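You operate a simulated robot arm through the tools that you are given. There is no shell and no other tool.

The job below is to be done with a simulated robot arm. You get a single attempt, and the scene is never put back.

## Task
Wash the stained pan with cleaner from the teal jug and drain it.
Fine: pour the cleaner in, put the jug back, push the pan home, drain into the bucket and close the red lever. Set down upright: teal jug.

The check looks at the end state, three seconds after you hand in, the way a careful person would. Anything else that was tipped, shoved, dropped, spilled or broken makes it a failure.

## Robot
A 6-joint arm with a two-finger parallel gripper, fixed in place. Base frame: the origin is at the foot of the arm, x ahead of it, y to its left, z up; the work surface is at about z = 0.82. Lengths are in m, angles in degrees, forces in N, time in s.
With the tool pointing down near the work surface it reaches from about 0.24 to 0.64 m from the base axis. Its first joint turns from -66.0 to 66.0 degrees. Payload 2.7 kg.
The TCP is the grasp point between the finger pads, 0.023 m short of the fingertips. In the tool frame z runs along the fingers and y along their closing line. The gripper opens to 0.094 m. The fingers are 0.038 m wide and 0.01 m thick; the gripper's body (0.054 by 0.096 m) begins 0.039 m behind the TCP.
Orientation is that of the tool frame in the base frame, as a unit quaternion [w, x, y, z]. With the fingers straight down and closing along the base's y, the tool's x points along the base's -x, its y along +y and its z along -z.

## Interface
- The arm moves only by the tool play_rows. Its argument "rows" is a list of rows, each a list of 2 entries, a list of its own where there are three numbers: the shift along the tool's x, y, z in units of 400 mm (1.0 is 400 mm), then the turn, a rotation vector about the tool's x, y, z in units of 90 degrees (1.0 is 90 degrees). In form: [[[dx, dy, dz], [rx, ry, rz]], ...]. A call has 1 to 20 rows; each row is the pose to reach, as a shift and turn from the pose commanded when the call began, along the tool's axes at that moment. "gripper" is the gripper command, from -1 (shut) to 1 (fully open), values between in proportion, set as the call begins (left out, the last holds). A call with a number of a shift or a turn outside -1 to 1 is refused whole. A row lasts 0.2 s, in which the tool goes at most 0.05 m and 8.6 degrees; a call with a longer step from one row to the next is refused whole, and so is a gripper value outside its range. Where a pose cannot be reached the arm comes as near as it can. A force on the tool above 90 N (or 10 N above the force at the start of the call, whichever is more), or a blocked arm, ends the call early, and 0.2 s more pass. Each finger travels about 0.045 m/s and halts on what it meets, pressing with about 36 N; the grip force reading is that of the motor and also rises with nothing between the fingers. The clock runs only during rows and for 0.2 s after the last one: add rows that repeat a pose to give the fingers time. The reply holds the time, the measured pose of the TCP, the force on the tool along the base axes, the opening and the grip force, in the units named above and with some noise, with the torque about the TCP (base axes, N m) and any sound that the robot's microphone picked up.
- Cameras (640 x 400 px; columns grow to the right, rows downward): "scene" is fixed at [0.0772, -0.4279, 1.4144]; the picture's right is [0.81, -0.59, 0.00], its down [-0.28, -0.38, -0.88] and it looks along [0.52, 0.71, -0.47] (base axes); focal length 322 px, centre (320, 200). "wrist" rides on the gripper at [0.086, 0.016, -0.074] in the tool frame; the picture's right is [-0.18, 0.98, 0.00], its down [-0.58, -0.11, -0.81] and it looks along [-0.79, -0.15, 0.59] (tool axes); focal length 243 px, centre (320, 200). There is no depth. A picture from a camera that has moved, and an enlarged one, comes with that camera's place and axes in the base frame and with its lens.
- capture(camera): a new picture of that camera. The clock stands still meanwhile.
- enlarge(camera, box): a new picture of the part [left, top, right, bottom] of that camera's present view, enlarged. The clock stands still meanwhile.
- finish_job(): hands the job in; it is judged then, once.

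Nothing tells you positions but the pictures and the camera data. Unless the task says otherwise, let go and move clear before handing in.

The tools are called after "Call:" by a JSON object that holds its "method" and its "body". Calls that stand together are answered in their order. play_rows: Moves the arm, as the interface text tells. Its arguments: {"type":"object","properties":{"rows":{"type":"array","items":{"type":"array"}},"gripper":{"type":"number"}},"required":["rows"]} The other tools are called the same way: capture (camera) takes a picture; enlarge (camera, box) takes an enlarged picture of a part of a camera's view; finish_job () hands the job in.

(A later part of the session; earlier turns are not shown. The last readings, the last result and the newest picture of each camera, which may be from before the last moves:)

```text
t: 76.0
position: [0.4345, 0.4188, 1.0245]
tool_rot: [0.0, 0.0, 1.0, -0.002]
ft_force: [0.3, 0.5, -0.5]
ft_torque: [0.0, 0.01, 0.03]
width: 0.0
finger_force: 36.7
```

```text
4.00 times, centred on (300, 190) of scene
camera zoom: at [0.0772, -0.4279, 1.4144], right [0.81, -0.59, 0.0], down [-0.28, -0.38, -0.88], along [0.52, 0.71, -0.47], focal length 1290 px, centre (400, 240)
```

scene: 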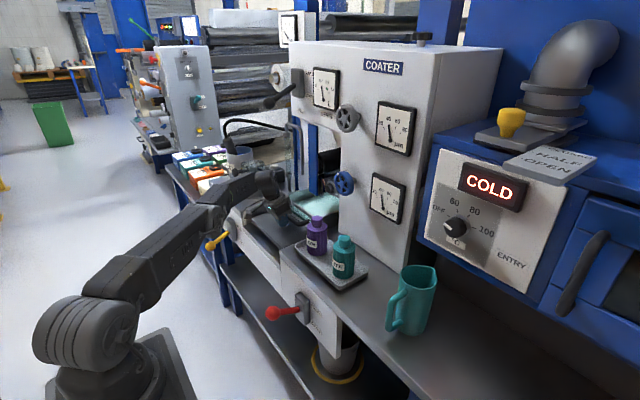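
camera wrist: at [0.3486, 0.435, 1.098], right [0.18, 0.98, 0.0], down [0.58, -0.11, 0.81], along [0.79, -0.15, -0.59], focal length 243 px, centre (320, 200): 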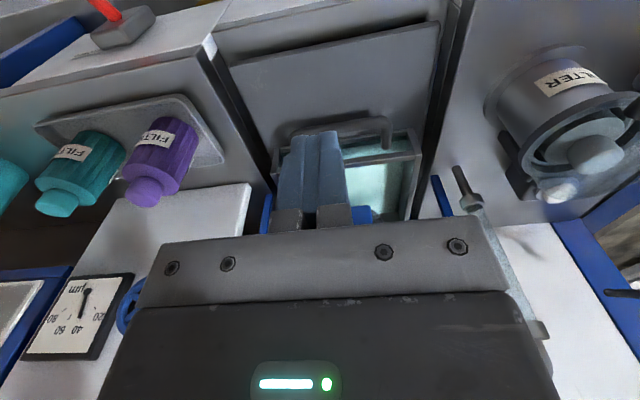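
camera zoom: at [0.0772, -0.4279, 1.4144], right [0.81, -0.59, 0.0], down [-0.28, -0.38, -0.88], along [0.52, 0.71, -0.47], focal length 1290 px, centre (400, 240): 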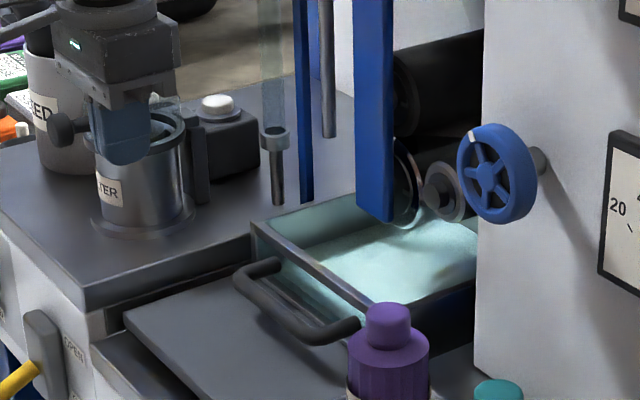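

The pan front is now at about x 0.617 with the handle bar near x 0.56. I'll come back in with a larger forward lean (52° pitch) for more reach.

Call:
{"method": "play_rows", "body": {"rows": [[[-0.023, -0.007, 0.044], [0, -0.06, 0]], [[-0.047, -0.013, 0.089], [0, -0.12, 0]], [[-0.07, -0.02, 0.133], [0, -0.18, 0]], [[-0.094, -0.027, 0.178], [0, -0.24, 0]], [[-0.117, -0.033, 0.222], [0, -0.3, 0]], [[-0.14, -0.04, 0.267], [0, -0.36, 0]], [[-0.164, -0.047, 0.311], [0, -0.422, 0]], [[-0.164, -0.047, 0.311], [0, -0.422, 0]]]}}

Call:
{"method": "capture", "body": {"camera": "wrist"}}

Call:
{"method": "enlarge", "body": {"camera": "scene", "box": [220, 140, 380, 240]}}

```text
t: 77.8
position: [0.5013, 0.3992, 0.8998]
tool_rot: [0.327, -0.001, 0.945, 0.0]
ft_force: [0.4, -0.4, 0.2]
ft_torque: [0.0, 0.0, -0.03]
width: 0.0
finger_force: 36.1
```

```text
taken
camera wrist: at [0.3873, 0.4149, 0.9046], right [0.14, 0.98, 0.11], down [-0.04, -0.11, 0.99], along [0.99, -0.15, 0.02], focal length 243 px, centre (320, 200)
```

wrist: 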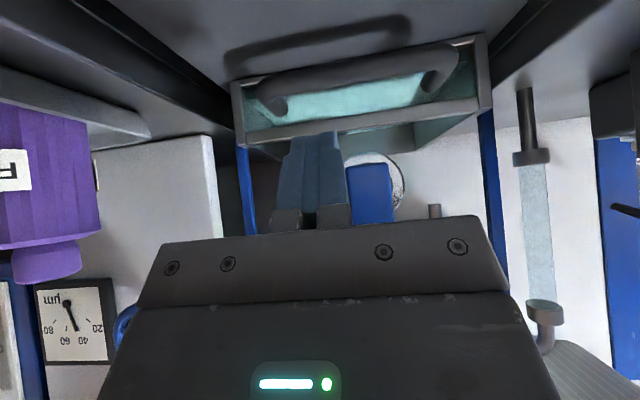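

```text
4.00 times, centred on (300, 190) of scene
camera zoom: at [0.0772, -0.4279, 1.4144], right [0.81, -0.59, 0.0], down [-0.28, -0.38, -0.88], along [0.52, 0.71, -0.47], focal length 1290 px, centre (400, 240)
```

zoom: 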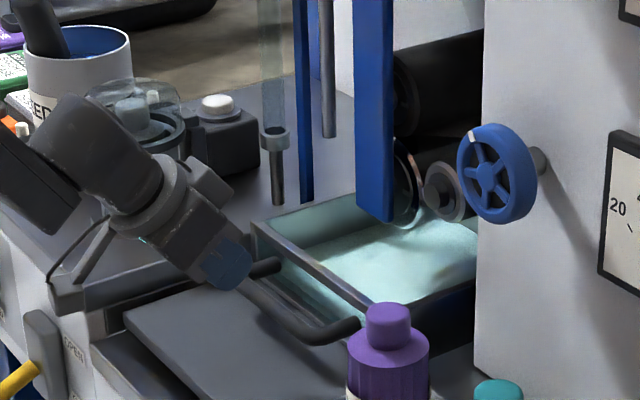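

Call:
{"method": "play_rows", "body": {"rows": [[[0.03, 0, 0.056], [0, 0, 0]], [[0.059, 0, 0.112], [0, 0, 0]], [[0.0882, 0, 0.1684], [0, 0, 0]], [[0.0882, 0, 0.1684], [0, 0, 0]]]}}

Call:
{"method": "enlarge", "body": {"camera": "scene", "box": [220, 150, 360, 250]}}

Call:
{"method": "capture", "body": {"camera": "wrist"}}

```text
t: 78.8
position: [0.5152, 0.3992, 0.825]
tool_rot: [0.327, -0.001, 0.945, -0.002]
ft_force: [0.7, -0.6, 0.2]
ft_torque: [0.0, -0.02, 0.01]
width: 0.0002
finger_force: 36.1
```

```text
4.00 times, centred on (290, 200) of scene
camera zoom: at [0.0772, -0.4279, 1.4144], right [0.81, -0.59, 0.0], down [-0.28, -0.38, -0.88], along [0.52, 0.71, -0.47], focal length 1290 px, centre (440, 200)
```

zoom: 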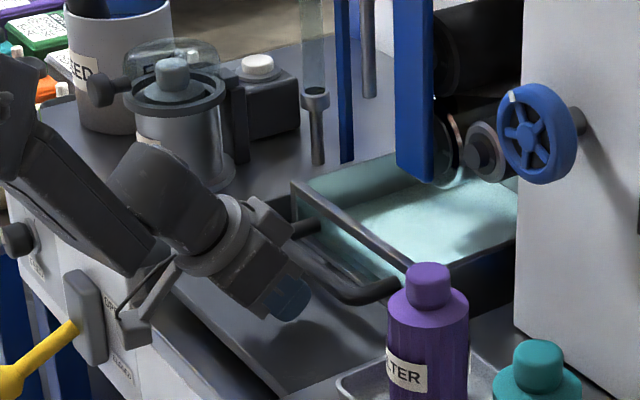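

```text
taken
camera wrist: at [0.4016, 0.4153, 0.8295], right [0.14, 0.98, 0.11], down [-0.04, -0.11, 0.99], along [0.99, -0.15, 0.02], focal length 243 px, centre (320, 200)
```

wrist: 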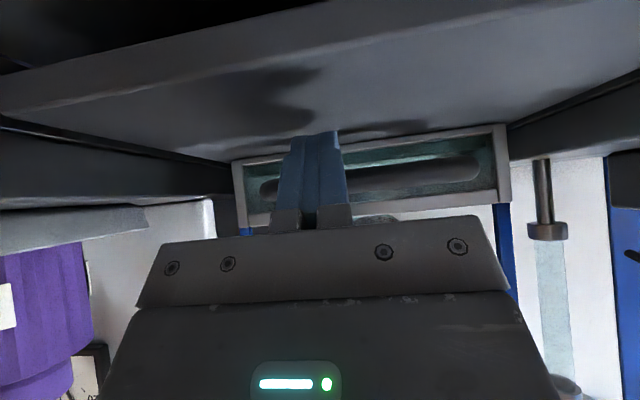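

Call:
{"method": "play_rows", "body": {"rows": [[[-0.0118, 0.004, 0.0092], [0, 0, 0]], [[-0.0236, 0.008, 0.0185], [0, 0, 0]], [[-0.0335, 0.01, 0.0262], [0, 0, 0]], [[-0.0433, 0.01, 0.0339], [0, 0, 0]], [[-0.0512, 0.01, 0.04], [0, 0, 0]], [[-0.0591, 0.01, 0.0462], [0, 0, 0]], [[-0.067, 0.01, 0.0524], [0, 0, 0]]]}}

Call:
{"method": "enlarge", "body": {"camera": "scene", "box": [220, 150, 360, 250]}}

```text
t: 80.4
position: [0.5502, 0.4022, 0.8245]
tool_rot: [0.326, 0.0, 0.945, -0.001]
ft_force: [-2.2, 0.4, -4.1]
ft_torque: [0.06, 0.14, 0.04]
width: 0.0002
finger_force: 36.3
```

```text
4.00 times, centred on (290, 200) of scene
camera zoom: at [0.0772, -0.4278, 1.4144], right [0.81, -0.59, 0.0], down [-0.28, -0.38, -0.88], along [0.52, 0.71, -0.47], focal length 1290 px, centre (440, 200)
```

zoom: 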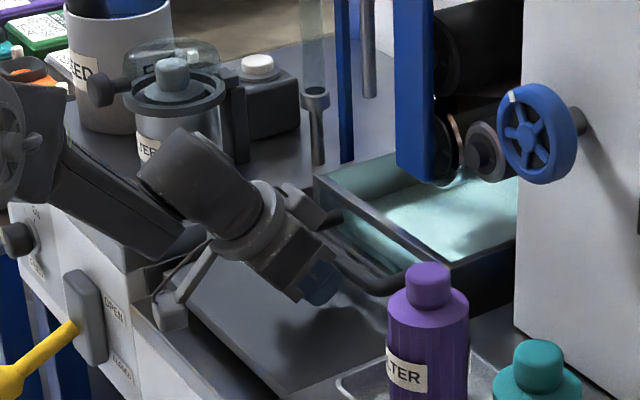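

The tool is pushing slightly upward on the bar, so I'll back off, raise by about 9 mm and push again so the force goes forward and down.

Call:
{"method": "play_rows", "body": {"rows": [[[0.0197, 0, -0.0154], [0, 0, 0]], [[0.04, 0, -0.031], [0, 0, 0]], [[0.0265, 0, -0.0485], [0, 0, 0]], [[0.0265, 0, -0.0485], [0, 0, 0]]]}}

Call:
{"method": "capture", "body": {"camera": "wrist"}}

Call:
{"method": "enlarge", "body": {"camera": "scene", "box": [220, 150, 360, 250]}}

```text
t: 81.4
position: [0.5294, 0.404, 0.8341]
tool_rot: [0.326, -0.001, 0.945, -0.001]
ft_force: [-0.7, 0.3, 0.1]
ft_torque: [-0.03, 0.02, 0.04]
width: 0.0001
finger_force: 35.6
```

```text
taken
camera wrist: at [0.4148, 0.4192, 0.8383], right [0.14, 0.98, 0.11], down [-0.04, -0.11, 0.99], along [0.99, -0.15, 0.02], focal length 243 px, centre (320, 200)
```

wrist: 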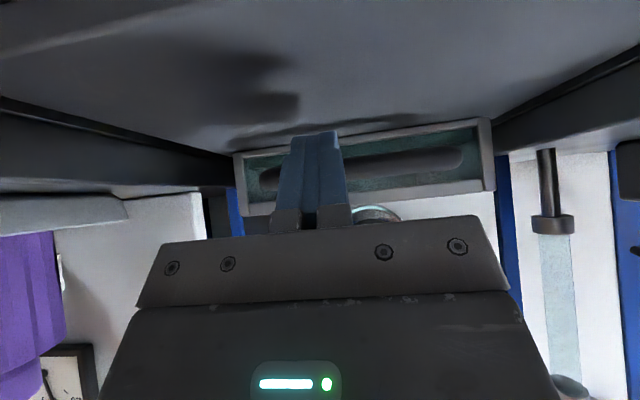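

```text
4.00 times, centred on (290, 200) of scene
camera zoom: at [0.0772, -0.4279, 1.4144], right [0.81, -0.59, 0.0], down [-0.28, -0.38, -0.88], along [0.52, 0.71, -0.47], focal length 1290 px, centre (440, 200)
```

zoom: 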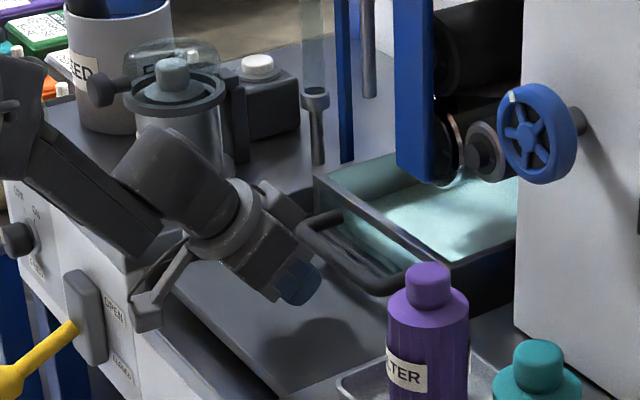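

Call:
{"method": "play_rows", "body": {"rows": [[[-0.0157, 0, 0.0123], [0, 0, 0]], [[-0.0315, 0, 0.0246], [0, 0, 0]], [[-0.0433, 0, 0.0339], [0, 0, 0]], [[-0.0532, 0, 0.0416], [0, 0, 0]], [[-0.063, 0, 0.0493], [0, 0, 0]], [[-0.0709, 0, 0.0554], [0, 0, 0]], [[-0.0788, 0, 0.0616], [0, 0, 0]]]}}

Call:
{"method": "enlarge", "body": {"camera": "scene", "box": [220, 150, 360, 250]}}

```text
t: 83.0
position: [0.5693, 0.4044, 0.8335]
tool_rot: [0.327, 0.0, 0.945, -0.002]
ft_force: [-2.1, 1.2, 1.0]
ft_torque: [-0.03, -0.04, 0.01]
width: 0.0
finger_force: 35.7
```

```text
4.00 times, centred on (290, 200) of scene
camera zoom: at [0.0771, -0.4279, 1.4144], right [0.81, -0.59, 0.0], down [-0.28, -0.38, -0.88], along [0.52, 0.71, -0.47], focal length 1290 px, centre (440, 200)
```

zoom: 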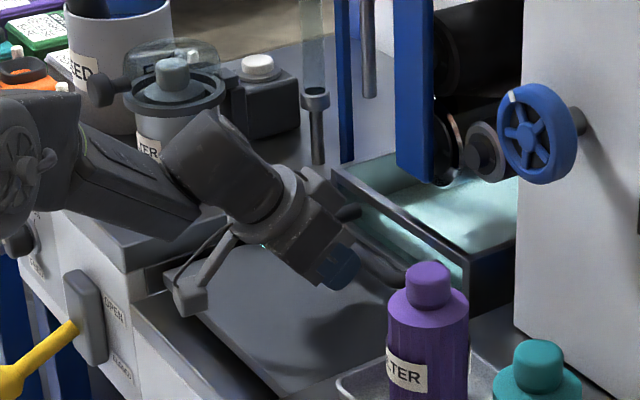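

Call:
{"method": "play_rows", "body": {"rows": [[[-0.0079, 0, 0.0062], [0, 0, 0]], [[-0.0158, 0, 0.0123], [0, 0, 0]], [[-0.0236, 0, 0.0185], [0, 0, 0]], [[-0.0315, 0, 0.0246], [0, 0, 0]]]}}

Call:
{"method": "enlarge", "body": {"camera": "scene", "box": [220, 150, 360, 250]}}

```text
t: 83.8
position: [0.5717, 0.4054, 0.8341]
tool_rot: [0.322, 0.001, 0.947, -0.006]
ft_force: [-31.6, -11.3, 16.6]
ft_torque: [-0.09, -0.28, -0.3]
width: 0.0
finger_force: 35.9
stopped in row 3: the force on the tool passed its limit at 102 N (the readings are from after the stop); the commanded pose is now the measured one
```

```text
4.00 times, centred on (290, 200) of scene
camera zoom: at [0.0762, -0.4283, 1.4143], right [0.81, -0.59, 0.0], down [-0.28, -0.38, -0.88], along [0.52, 0.71, -0.47], focal length 1290 px, centre (440, 200)
```

zoom: 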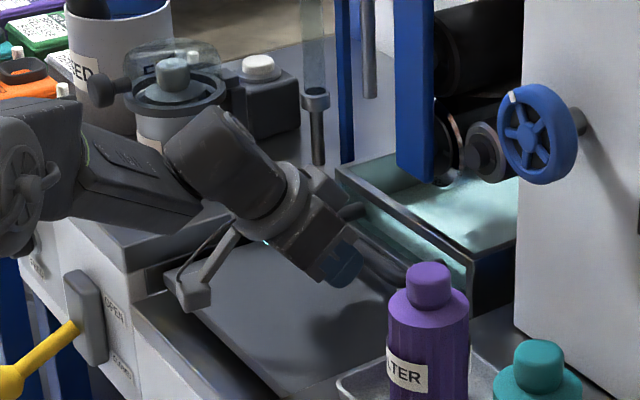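

The pan has hit its stop (force spike), so it is home. Backing off gently and rising.

Call:
{"method": "play_rows", "body": {"rows": [[[0.01, 0, -0.008], [0, 0, 0]], [[0.04, 0, -0.031], [0, 0, 0]], [[0.07, 0, -0.06], [0, 0, 0]], [[0.08, 0, -0.14], [0, 0, 0]], [[0.05, 0, -0.24], [0, 0, 0]], [[0.02, 0, -0.34], [0, 0, 0]], [[0.0, 0, -0.42], [0, 0.08, 0]], [[0.0, 0, -0.46], [0, 0.16, 0]], [[0.0, 0, -0.48], [0, 0.24, 0]], [[0.0, 0, -0.5], [0, 0.32, 0]], [[0.0, 0, -0.5], [0, 0.422, 0]], [[0.0, 0, -0.5], [0, 0.422, 0]]]}}

Call:
{"method": "capture", "body": {"camera": "wrist"}}

Call:
{"method": "enlarge", "body": {"camera": "scene", "box": [220, 140, 380, 240]}}

Call:
{"method": "capture", "body": {"camera": "scene"}}

```text
refused: row 11 steps farther than a row can; nothing moved
```

```text
taken
camera wrist: at [0.4589, 0.4223, 0.8398], right [0.15, 0.98, 0.1], down [-0.03, -0.1, 0.99], along [0.99, -0.15, 0.02], focal length 243 px, centre (320, 200)
```

wrist: 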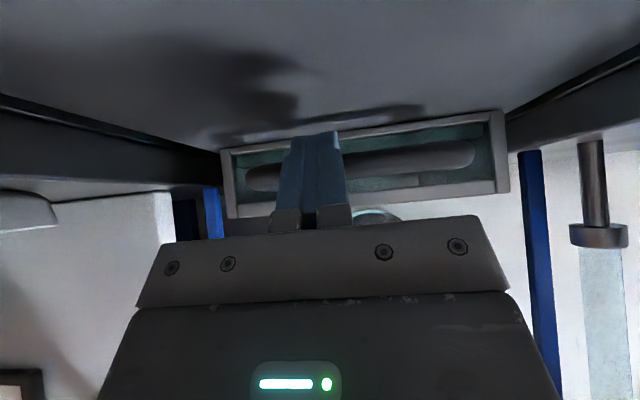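

```text
4.00 times, centred on (300, 190) of scene
camera zoom: at [0.0762, -0.4283, 1.4143], right [0.81, -0.59, 0.0], down [-0.28, -0.38, -0.88], along [0.52, 0.71, -0.47], focal length 1290 px, centre (400, 240)
```

zoom: 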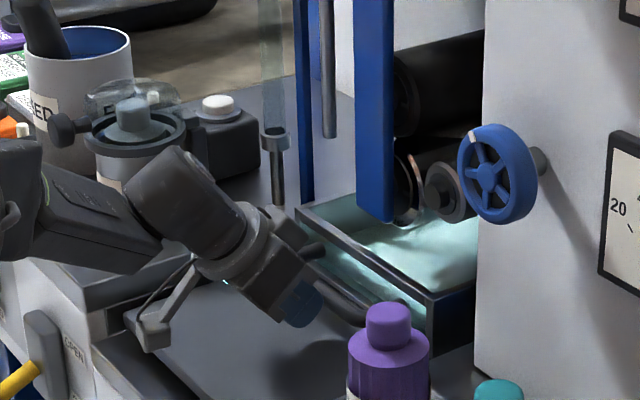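

```text
taken
```

scene: 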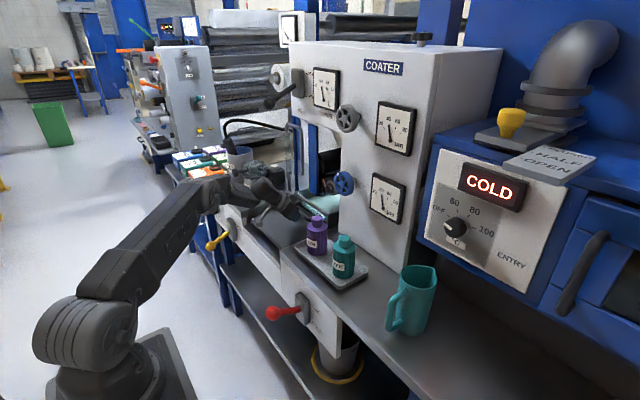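

Call:
{"method": "play_rows", "body": {"rows": [[[0.01, 0, -0.008], [0, 0, 0]], [[0.04, 0, -0.031], [0, 0, 0]], [[0.07, 0, -0.06], [0, 0, 0]], [[0.08, 0, -0.14], [0, 0, 0]], [[0.05, 0, -0.24], [0, 0, 0]], [[0.02, 0, -0.34], [0, 0, 0]], [[0.0, 0, -0.42], [0, 0.08, 0]], [[0.0, 0, -0.46], [0, 0.16, 0]], [[0.0, 0, -0.48], [0, 0.24, 0]], [[0.0, 0, -0.5], [0, 0.32, 0]], [[0.0, 0, -0.5], [0, 0.38, 0]], [[0.0, 0, -0.5], [0, 0.422, 0]]]}}

Call:
{"method": "capture", "body": {"camera": "wrist"}}

Call:
{"method": "enlarge", "body": {"camera": "scene", "box": [220, 140, 380, 240]}}

```text
t: 86.3
position: [0.4532, 0.4062, 0.9916]
tool_rot: [-0.004, 0.003, 1.0, -0.004]
ft_force: [0.3, -0.5, 0.4]
ft_torque: [0.0, -0.02, 0.01]
width: 0.0
finger_force: 35.8
```

```text
taken
camera wrist: at [0.3669, 0.4241, 1.0659], right [0.19, 0.98, -0.01], down [0.59, -0.11, 0.8], along [0.79, -0.16, -0.6], focal length 243 px, centre (320, 200)
```

wrist: 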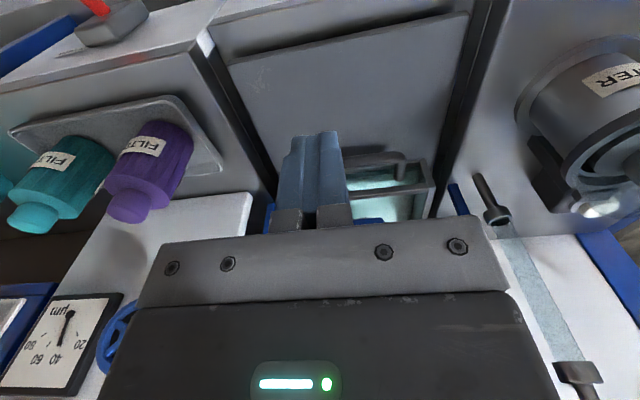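

```text
4.00 times, centred on (300, 190) of scene
camera zoom: at [0.0772, -0.4279, 1.4144], right [0.81, -0.59, 0.0], down [-0.28, -0.38, -0.88], along [0.52, 0.71, -0.47], focal length 1290 px, centre (400, 240)
```

zoom: 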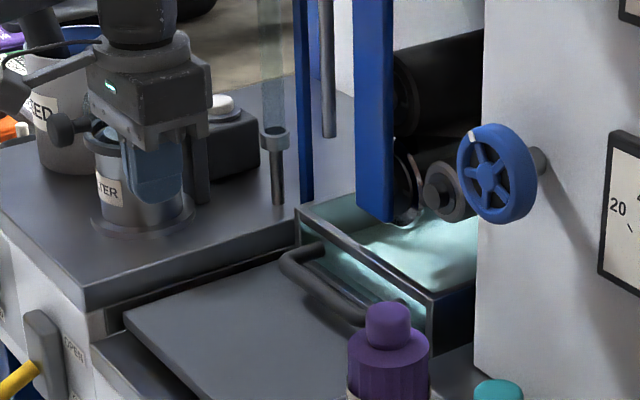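

Call:
{"method": "enlarge", "body": {"camera": "wrist", "box": [200, 0, 480, 200]}}

Call:
{"method": "enlarge", "body": {"camera": "scene", "box": [240, 200, 320, 260]}}

Call:
{"method": "enlarge", "body": {"camera": "scene", "box": [256, 280, 356, 400]}}

```text
2.00 times, centred on (340, 100) of wrist
camera zoom: at [0.3669, 0.4241, 1.0659], right [0.19, 0.98, -0.01], down [0.59, -0.11, 0.8], along [0.79, -0.16, -0.6], focal length 485 px, centre (280, 400)
```

zoom: 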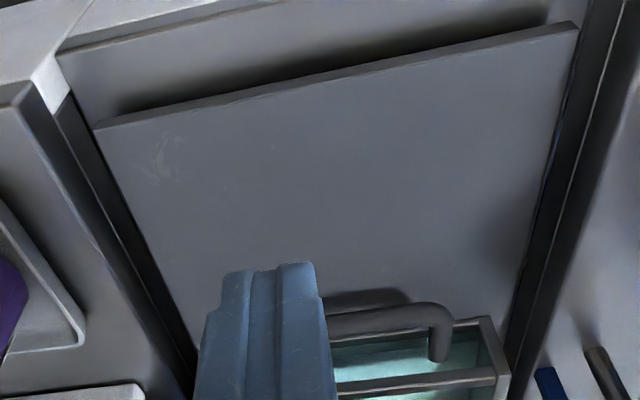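

```text
6.67 times, centred on (280, 230) of scene
camera zoom: at [0.0772, -0.4279, 1.4144], right [0.81, -0.59, 0.0], down [-0.28, -0.38, -0.88], along [0.52, 0.71, -0.47], focal length 2149 px, centre (587, 0)
```

zoom: 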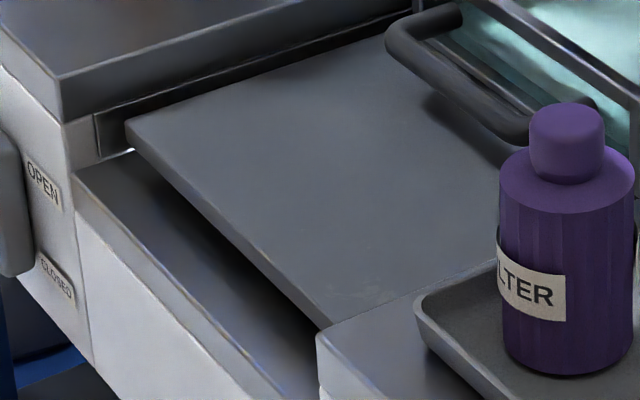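

```text
3.33 times, centred on (306, 340) of scene
camera zoom: at [0.0772, -0.4279, 1.4144], right [0.81, -0.59, 0.0], down [-0.28, -0.38, -0.88], along [0.52, 0.71, -0.47], focal length 1075 px, centre (367, -267)
```

zoom: 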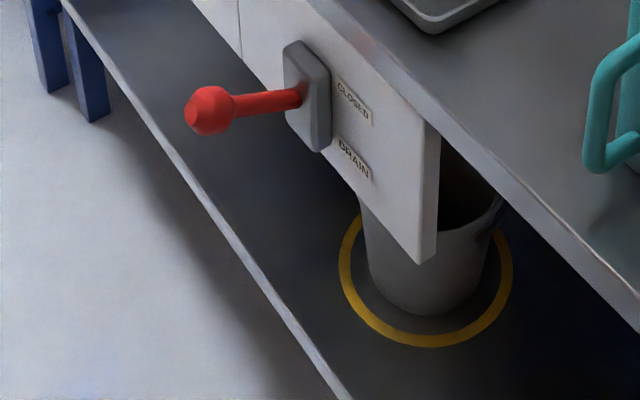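

The pan is seated and the bench looks clean. Now I'll move over to the red lever and get a good look at it from above.

Call:
{"method": "play_rows", "body": {"rows": [[[0.03, -0.06, -0.03], [0, 0, 0]], [[0.07, -0.15, -0.07], [0, 0, 0]], [[0.11, -0.25, -0.1], [0, 0.03, 0]], [[0.15, -0.35, -0.13], [0, 0.06, 0]], [[0.19, -0.45, -0.15], [0, 0.1, 0]], [[0.23, -0.55, -0.15], [0, 0.14, 0]], [[0.27, -0.63, -0.15], [0, 0.18, 0]], [[0.3, -0.68, -0.15], [0, 0.22, 0]], [[0.3075, -0.69, -0.15], [0, 0.22, 0]], [[0.3075, -0.69, -0.15], [0, 0.22, 0]]]}}

Call:
{"method": "capture", "body": {"camera": "wrist"}}

Call:
{"method": "capture", "body": {"camera": "scene"}}

```text
t: 88.5
position: [0.3283, 0.1316, 1.055]
tool_rot: [-0.176, 0.003, 0.984, -0.004]
ft_force: [0.2, 0.3, -0.4]
ft_torque: [0.0, 0.03, 0.0]
width: 0.0
finger_force: 35.5
```

```text
taken
camera wrist: at [0.2726, 0.1498, 1.1537], right [0.18, 0.98, -0.07], down [0.82, -0.11, 0.56], along [0.54, -0.16, -0.83], focal length 243 px, centre (320, 200)
```

wrist: 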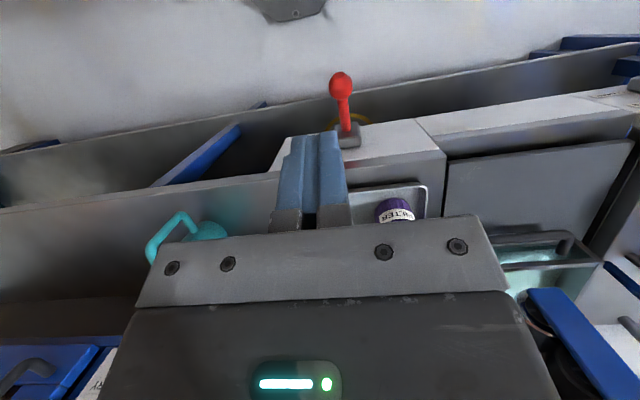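

```text
taken
```

scene: 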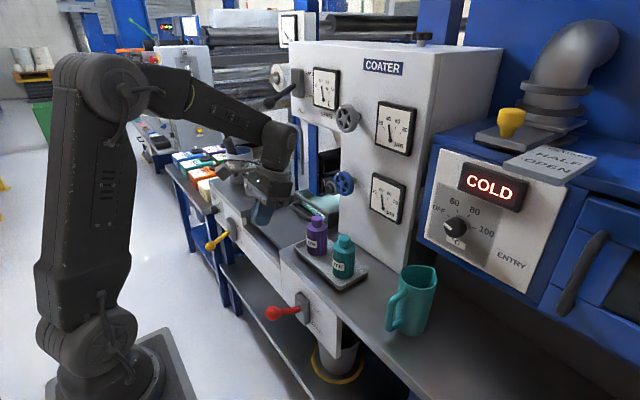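

The lever lies in the plane y ≈ 0.141: the knob is at about (0.335, 0.141, 0.751) and the pivot near (0.425, 0.695), tilted up about 30° (closed). I'll open the gripper and come down above the knob.

Call:
{"method": "play_rows", "body": {"rows": [[[-0.03, 0.004, 0.075], [0, -0.065, 0]], [[-0.061, 0.008, 0.151], [0, -0.13, 0]], [[-0.091, 0.012, 0.226], [0, -0.195, 0]], [[-0.122, 0.016, 0.302], [0, -0.26, 0]], [[-0.152, 0.02, 0.377], [0, -0.325, 0]], [[-0.1825, 0.0235, 0.4525], [0, -0.389, 0]], [[-0.1825, 0.0235, 0.4525], [0, -0.389, 0]]], "gripper": 1}}

Call:
{"method": "capture", "body": {"camera": "wrist"}}

Call:
{"method": "enlarge", "body": {"camera": "scene", "box": [220, 220, 380, 340]}}

```text
t: 90.2
position: [0.3376, 0.1381, 0.8629]
tool_rot: [0.127, 0.003, 0.992, -0.008]
ft_force: [0.0, 0.0, -0.1]
ft_torque: [-0.01, -0.03, -0.01]
width: 0.0938
finger_force: 0.1
out of reach, approached as far as the arm can: row 6, 7
```

```text
taken
camera wrist: at [0.2352, 0.1562, 0.9129], right [0.19, 0.98, 0.03], down [0.36, -0.1, 0.93], along [0.91, -0.16, -0.37], focal length 243 px, centre (320, 200)
```

wrist: 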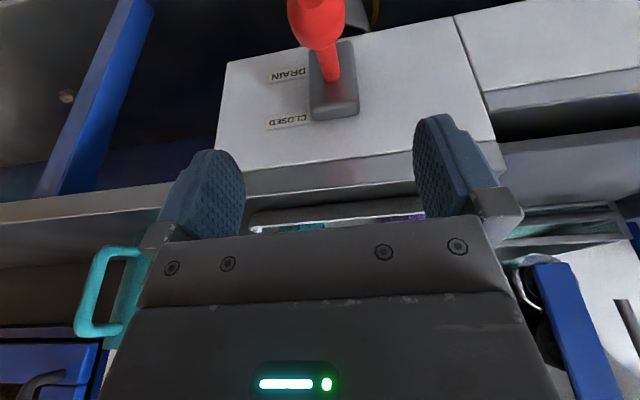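

```text
3.33 times, centred on (300, 280) of scene
camera zoom: at [0.0772, -0.4279, 1.4144], right [0.81, -0.59, 0.0], down [-0.28, -0.38, -0.88], along [0.52, 0.71, -0.47], focal length 1075 px, centre (387, -67)
```

zoom: 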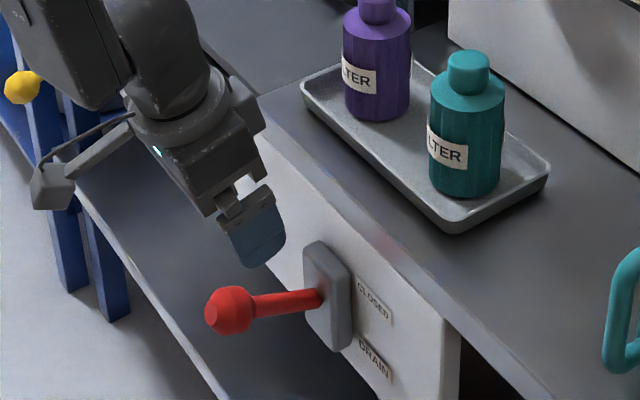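

Call:
{"method": "play_rows", "body": {"rows": [[[0.008, 0.003, 0.03], [0, 0.06, 0]], [[0.016, 0.006, 0.06], [0, 0.12, 0]], [[0.024, 0.0075, 0.09], [0, 0.167, 0]], [[0.032, 0.0075, 0.12], [0, 0.167, 0]], [[0.04, 0.0075, 0.1525], [0, 0.167, 0]], [[0.04, 0.0075, 0.1525], [0, 0.167, 0]]]}}

Call:
{"method": "capture", "body": {"camera": "wrist"}}

Call:
{"method": "enlarge", "body": {"camera": "scene", "box": [220, 220, 380, 340]}}

```text
t: 91.5
position: [0.3384, 0.1408, 0.8002]
tool_rot: [-0.001, 0.004, 1.0, -0.003]
ft_force: [0.9, 0.4, 0.3]
ft_torque: [-0.06, -0.03, 0.01]
width: 0.094
finger_force: 0.0
out of reach, approached as far as the arm can: row 1, 2
```

```text
taken
camera wrist: at [0.2527, 0.1586, 0.8746], right [0.19, 0.98, -0.01], down [0.58, -0.11, 0.81], along [0.79, -0.16, -0.59], focal length 243 px, centre (320, 200)
```

wrist: 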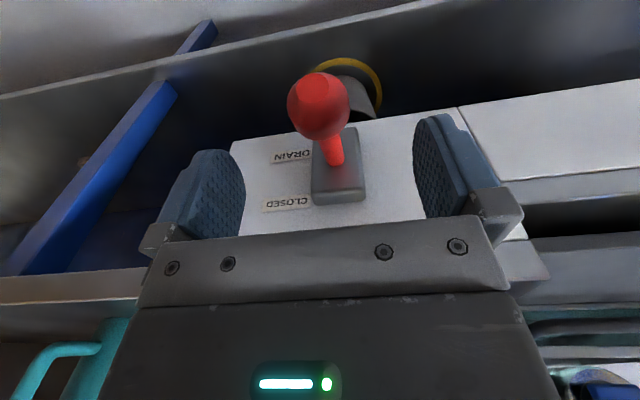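

```text
3.33 times, centred on (300, 280) of scene
camera zoom: at [0.0772, -0.4278, 1.4144], right [0.81, -0.59, 0.0], down [-0.28, -0.38, -0.88], along [0.52, 0.71, -0.47], focal length 1075 px, centre (387, -67)
```

zoom: 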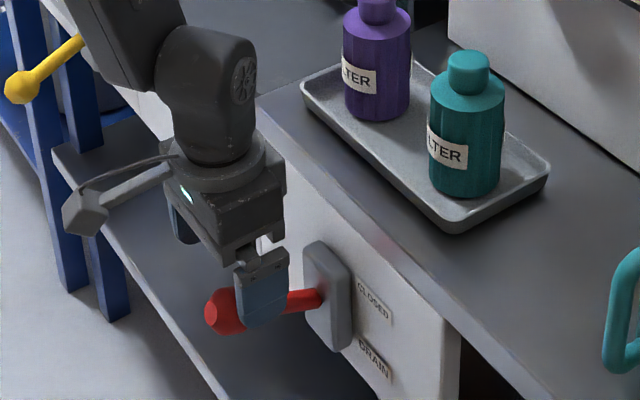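

Call:
{"method": "play_rows", "body": {"rows": [[[0.004, 0, 0.05], [0, 0, 0]], [[0.009, 0, 0.1], [0, 0, 0]], [[0.009, 0, 0.1325], [0, 0, 0]], [[0.009, 0, 0.1325], [0, 0, 0]]]}}

Call:
{"method": "capture", "body": {"camera": "wrist"}}

```text
t: 92.5
position: [0.3351, 0.1401, 0.7471]
tool_rot: [-0.002, 0.004, 1.0, -0.004]
ft_force: [-0.4, -0.1, -0.3]
ft_torque: [0.03, 0.01, 0.01]
width: 0.094
finger_force: 0.2
```

```text
taken
camera wrist: at [0.2488, 0.1579, 0.8214], right [0.19, 0.98, -0.01], down [0.58, -0.11, 0.81], along [0.79, -0.16, -0.59], focal length 243 px, centre (320, 200)
```

wrist: 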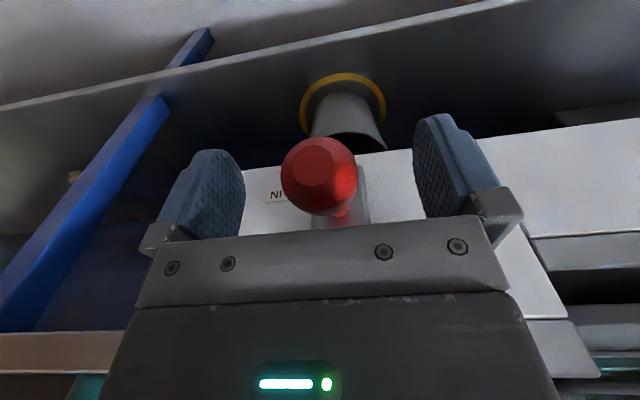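

The knob is centred between the pads. Gripping it.

Call:
{"method": "play_rows", "body": {"rows": [[[0, 0, 0], [0, 0, 0]], [[0, 0, 0], [0, 0, 0]], [[0, 0, 0], [0, 0, 0]], [[0, 0, 0], [0, 0, 0]], [[0, 0, 0], [0, 0, 0]]], "gripper": -1}}

```text
t: 93.8
position: [0.3333, 0.1397, 0.7463]
tool_rot: [-0.001, 0.004, 1.0, -0.003]
ft_force: [-0.9, -0.4, 0.4]
ft_torque: [0.02, -0.02, 0.02]
width: 0.0372
finger_force: 45.2
```

Call:
{"method": "play_rows", "body": {"rows": [[[0.01, 0, 0.0193], [0, 0, 0]], [[0.0183, 0, 0.0403], [0, 0, 0]], [[0.0248, 0, 0.062], [0, 0, 0]], [[0.0293, 0, 0.0843], [0, 0, 0]], [[0.0318, 0, 0.1068], [0, 0, 0]], [[0.0325, 0, 0.125], [0, 0, 0]]]}}

Call:
{"method": "enlarge", "body": {"camera": "scene", "box": [220, 250, 380, 370]}}

```text
t: 95.2
position: [0.3224, 0.1395, 0.6967]
tool_rot: [-0.003, 0.002, 1.0, -0.005]
ft_force: [3.2, -0.6, 12.6]
ft_torque: [-0.03, -1.31, 0.03]
width: 0.037
finger_force: 44.7
```

```text
3.33 times, centred on (300, 310) of scene
camera zoom: at [0.0771, -0.4279, 1.4144], right [0.81, -0.59, 0.0], down [-0.28, -0.38, -0.88], along [0.52, 0.71, -0.47], focal length 1075 px, centre (387, -167)
```

zoom: 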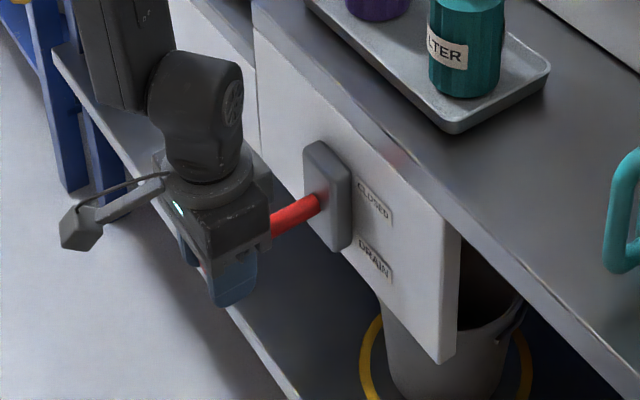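

Call:
{"method": "play_rows", "body": {"rows": [[[-0.001, 0, 0.0227], [0, 0, 0]], [[-0.004, 0, 0.0453], [0, 0, 0]], [[-0.0088, 0, 0.0673], [0, 0, 0]], [[-0.0158, 0, 0.089], [0, 0, 0]], [[-0.0243, 0, 0.11], [0, 0, 0]]]}}

Call:
{"method": "enlarge", "body": {"camera": "scene", "box": [220, 250, 380, 370]}}

```text
t: 96.3
position: [0.3311, 0.1409, 0.6524]
tool_rot: [-0.002, 0.003, 1.0, -0.004]
ft_force: [-8.1, 16.5, 7.6]
ft_torque: [-0.08, -1.35, 0.1]
width: 0.0373
finger_force: 44.8
```

```text
3.33 times, centred on (300, 310) of scene
camera zoom: at [0.077, -0.4276, 1.4145], right [0.81, -0.59, 0.0], down [-0.28, -0.38, -0.88], along [0.52, 0.71, -0.47], focal length 1075 px, centre (387, -167)
```

zoom: 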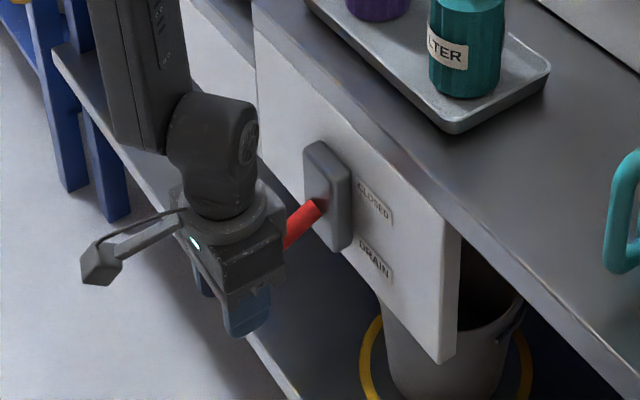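

Call:
{"method": "enlarge", "body": {"camera": "scene", "box": [230, 240, 350, 340]}}

Call:
{"method": "capture", "body": {"camera": "wrist"}}

Call:
{"method": "enlarge", "body": {"camera": "scene", "box": [240, 140, 400, 240]}}

Call:
{"method": "capture", "body": {"camera": "scene"}}

```text
4.00 times, centred on (290, 290) of scene
camera zoom: at [0.077, -0.4276, 1.4145], right [0.81, -0.59, 0.0], down [-0.28, -0.38, -0.88], along [0.52, 0.71, -0.47], focal length 1290 px, centre (440, -160)
```

zoom: 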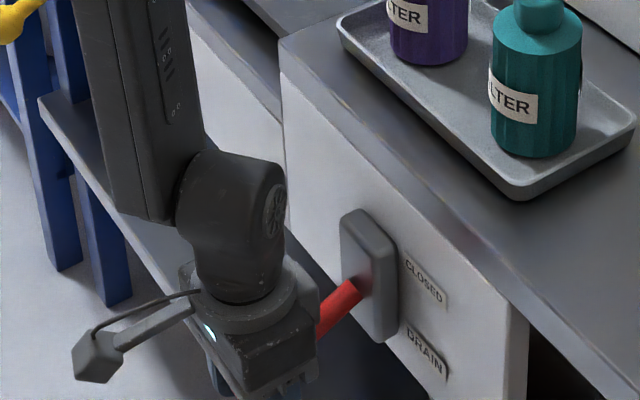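

```text
taken
camera wrist: at [0.2444, 0.1576, 0.7274], right [0.19, 0.98, -0.01], down [0.58, -0.1, 0.81], along [0.79, -0.16, -0.59], focal length 243 px, centre (320, 200)
```

wrist: 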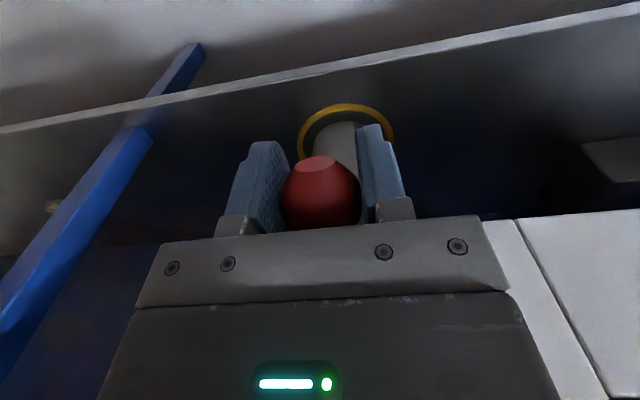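

```text
4.00 times, centred on (320, 190) of scene
camera zoom: at [0.077, -0.4276, 1.4145], right [0.81, -0.59, 0.0], down [-0.28, -0.38, -0.88], along [0.52, 0.71, -0.47], focal length 1290 px, centre (320, 240)
```

zoom: 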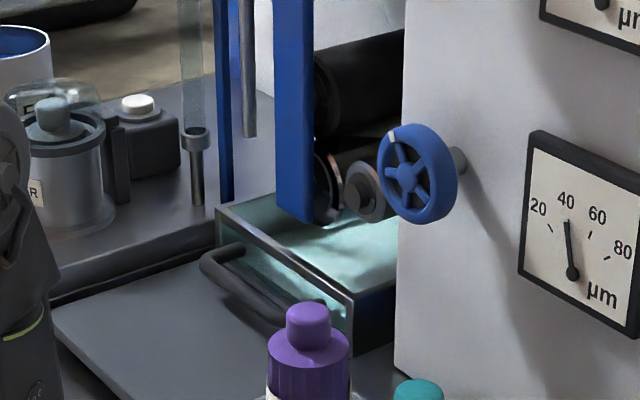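

```text
taken
```

scene: 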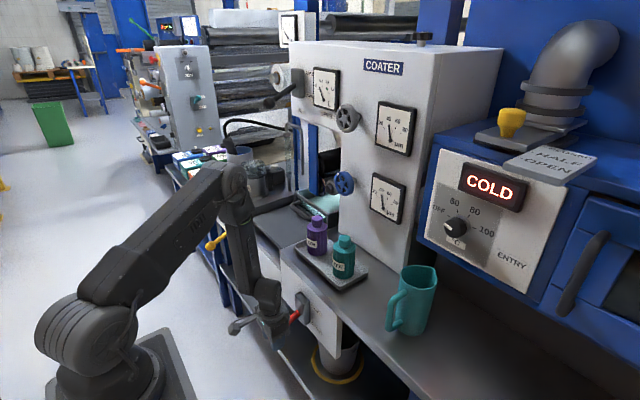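

Call:
{"method": "play_rows", "body": {"rows": [[[-0.004, 0, 0.008], [0, 0, 0]], [[-0.008, 0, 0.016], [0, 0, 0]], [[-0.008, 0, 0.016], [0, 0, 0]], [[-0.008, 0, 0.016], [0, 0, 0]], [[-0.008, 0, 0.016], [0, 0, 0]]]}}

Call:
{"method": "enlarge", "body": {"camera": "scene", "box": [240, 140, 400, 240]}}

Call:
{"method": "enlarge", "body": {"camera": "scene", "box": [230, 260, 390, 400]}}

```text
t: 97.5
position: [0.3345, 0.1396, 0.6471]
tool_rot: [-0.001, 0.002, 1.0, -0.004]
ft_force: [-19.3, 24.1, 33.7]
ft_torque: [-0.07, -0.13, 0.16]
width: 0.0372
finger_force: 44.9
```

```text
4.00 times, centred on (320, 190) of scene
camera zoom: at [0.0765, -0.4276, 1.4145], right [0.81, -0.59, 0.0], down [-0.28, -0.38, -0.88], along [0.52, 0.71, -0.47], focal length 1290 px, centre (320, 240)
```

zoom: 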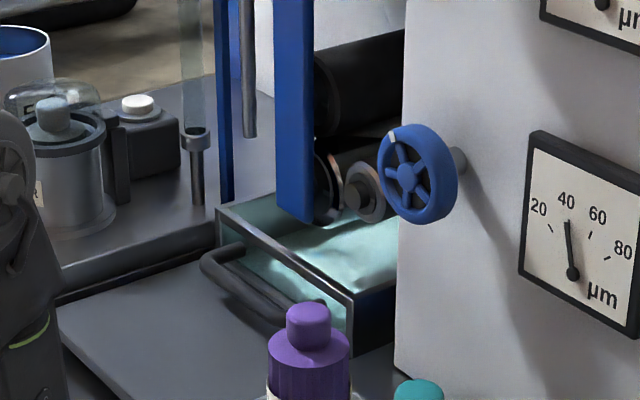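

```text
2.86 times, centred on (310, 330) of scene
camera zoom: at [0.0765, -0.4276, 1.4145], right [0.81, -0.59, 0.0], down [-0.28, -0.38, -0.88], along [0.52, 0.71, -0.47], focal length 921 px, centre (349, -171)
```

zoom: 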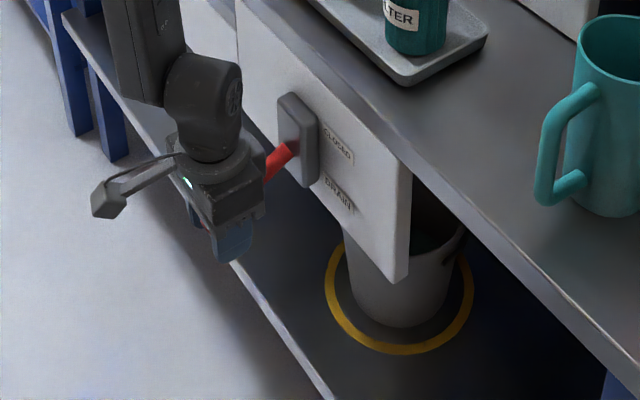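

The lever is at its lower stop (DRAIN). I'll ease off slightly and hold while it drains, watching the pan and bucket.

Call:
{"method": "play_rows", "body": {"rows": [[[0.006, 0, -0.008], [0, 0, 0]], [[0.006, 0, -0.008], [0, 0, 0]], [[0.006, 0, -0.008], [0, 0, 0]], [[0.006, 0, -0.008], [0, 0, 0]], [[0.006, 0, -0.008], [0, 0, 0]], [[0.006, 0, -0.008], [0, 0, 0]], [[0.006, 0, -0.008], [0, 0, 0]], [[0.006, 0, -0.008], [0, 0, 0]], [[0.006, 0, -0.008], [0, 0, 0]], [[0.006, 0, -0.008], [0, 0, 0]], [[0.006, 0, -0.008], [0, 0, 0]], [[0.006, 0, -0.008], [0, 0, 0]], [[0.006, 0, -0.008], [0, 0, 0]], [[0.006, 0, -0.008], [0, 0, 0]], [[0.006, 0, -0.008], [0, 0, 0]], [[0.006, 0, -0.008], [0, 0, 0]], [[0.006, 0, -0.008], [0, 0, 0]], [[0.006, 0, -0.008], [0, 0, 0]], [[0.006, 0, -0.008], [0, 0, 0]], [[0.006, 0, -0.008], [0, 0, 0]]]}}

Call:
{"method": "enlarge", "body": {"camera": "scene", "box": [240, 140, 400, 240]}}

Call:
{"method": "enlarge", "body": {"camera": "scene", "box": [280, 310, 390, 400]}}

```text
t: 101.8
position: [0.3321, 0.1393, 0.6503]
tool_rot: [-0.001, 0.002, 1.0, -0.003]
ft_force: [6.8, 14.5, 3.3]
ft_torque: [-0.16, -0.27, 0.04]
width: 0.0372
finger_force: 45.3
```

```text
4.00 times, centred on (320, 190) of scene
camera zoom: at [0.0773, -0.4276, 1.4145], right [0.81, -0.59, 0.0], down [-0.28, -0.38, -0.88], along [0.52, 0.71, -0.47], focal length 1290 px, centre (320, 240)
```

zoom: 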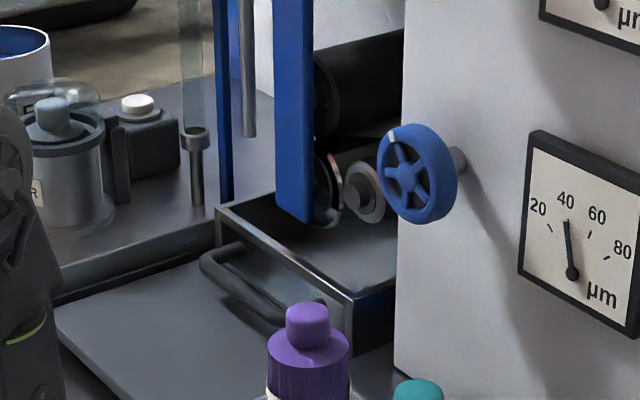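

```text
4.44 times, centred on (335, 355) of scene
camera zoom: at [0.0773, -0.4276, 1.4145], right [0.81, -0.59, 0.0], down [-0.28, -0.38, -0.88], along [0.52, 0.71, -0.47], focal length 1433 px, centre (253, -489)
```

zoom: 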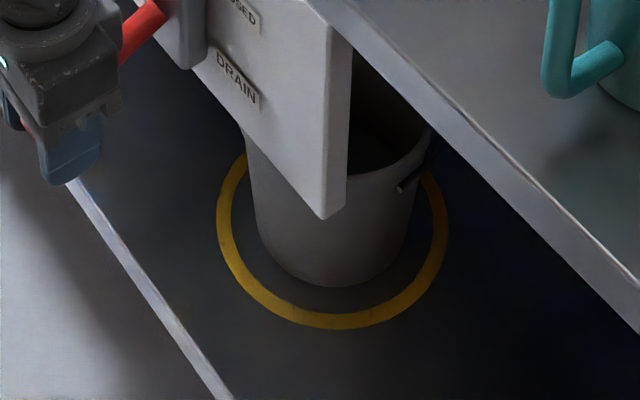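

The pan is empty and the stain is gone, with nothing on the shelf outside the bucket. After a short extra wait I'll bring the lever back up to CLOSED.

Call:
{"method": "play_rows", "body": {"rows": [[[0, 0, 0], [0, 0, 0]], [[0, 0, 0], [0, 0, 0]], [[0, 0, 0], [0, 0, 0]], [[0, 0, 0], [0, 0, 0]], [[0, 0, 0], [0, 0, 0]], [[0, 0, 0], [0, 0, 0]], [[0, 0, 0], [0, 0, 0]], [[0.01, 0, -0.0243], [0, 0, 0]], [[0.0173, 0, -0.0493], [0, 0, 0]], [[0.0223, 0, -0.0743], [0, 0, 0]], [[0.0248, 0, -0.0993], [0, 0, 0]], [[0.0253, 0, -0.1243], [0, 0, 0]], [[0.0233, 0, -0.1493], [0, 0, 0]], [[0.0193, 0, -0.1743], [0, 0, 0]], [[0.0128, 0, -0.1993], [0, 0, 0]], [[0.0058, 0, -0.2193], [0, 0, 0]], [[-0.003, 0, -0.2393], [0, 0, 0]], [[-0.003, 0, -0.2393], [0, 0, 0]]]}}

Call:
{"method": "enlarge", "body": {"camera": "scene", "box": [230, 240, 390, 380]}}

Call:
{"method": "enlarge", "body": {"camera": "scene", "box": [240, 140, 400, 240]}}

```text
t: 105.5
position: [0.3338, 0.1403, 0.7453]
tool_rot: [-0.003, 0.004, 1.0, -0.006]
ft_force: [-13.0, 20.0, -8.2]
ft_torque: [0.02, 0.92, -0.01]
width: 0.0371
finger_force: 45.0
```

```text
2.86 times, centred on (310, 310) of scene
camera zoom: at [0.0771, -0.4274, 1.4145], right [0.81, -0.59, 0.0], down [-0.28, -0.38, -0.88], along [0.52, 0.71, -0.47], focal length 921 px, centre (349, -114)
```

zoom: 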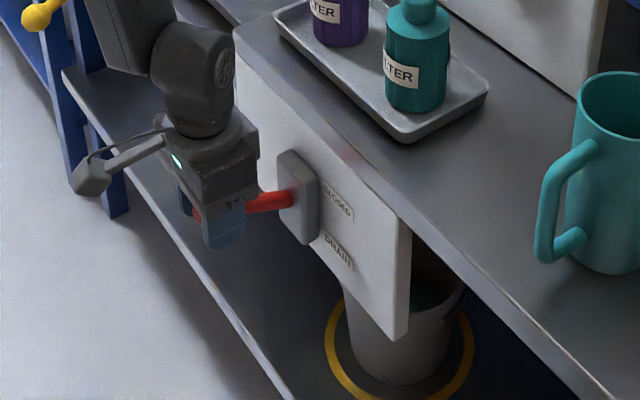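

```text
4.00 times, centred on (320, 190) of scene
camera zoom: at [0.0771, -0.4274, 1.4145], right [0.81, -0.59, 0.0], down [-0.28, -0.38, -0.88], along [0.52, 0.71, -0.47], focal length 1290 px, centre (320, 240)
```

zoom: 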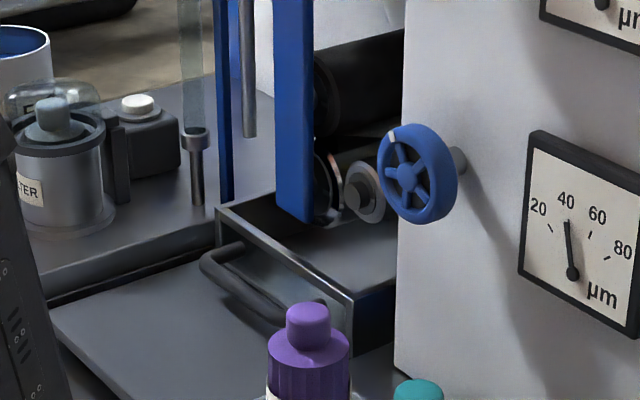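

Call:
{"method": "play_rows", "body": {"rows": [[[-0.003, 0, -0.006], [0, 0, 0]], [[-0.005, 0, -0.011], [0, 0, 0]], [[-0.005, 0, -0.011], [0, 0, 0]]]}}

```text
t: 106.3
position: [0.3349, 0.1383, 0.7492]
tool_rot: [-0.003, 0.003, 1.0, -0.005]
ft_force: [-17.7, 21.6, -28.5]
ft_torque: [0.0, 0.15, 0.17]
width: 0.037
finger_force: 45.4
```

The lever is at its upper stop (CLOSED). Releasing it.

Call:
{"method": "play_rows", "body": {"rows": [[[0, 0, 0], [0, 0, 0]], [[0, 0, 0], [0, 0, 0]], [[0, 0, 0], [0, 0, 0]], [[0, 0, 0], [0, 0, 0]], [[0, 0, 0], [0, 0, 0]]], "gripper": 1}}

Call:
{"method": "capture", "body": {"camera": "wrist"}}

```text
t: 107.5
position: [0.3352, 0.14, 0.75]
tool_rot: [-0.002, 0.003, 1.0, -0.004]
ft_force: [-0.4, -0.2, 0.5]
ft_torque: [-0.01, 0.0, 0.0]
width: 0.094
finger_force: 0.0
```

```text
taken
camera wrist: at [0.2492, 0.1578, 0.8246], right [0.19, 0.98, -0.01], down [0.58, -0.11, 0.81], along [0.79, -0.16, -0.59], focal length 243 px, centre (320, 200)
```

wrist: 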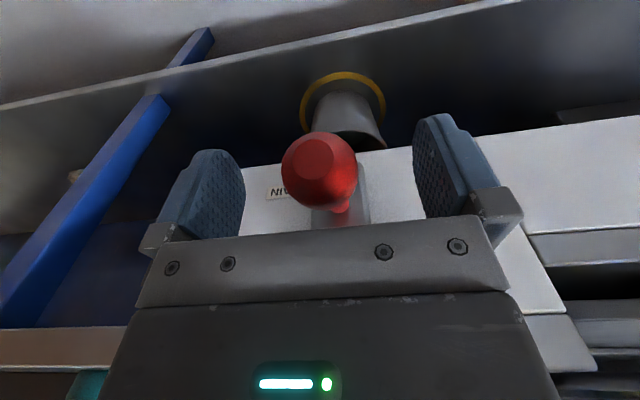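

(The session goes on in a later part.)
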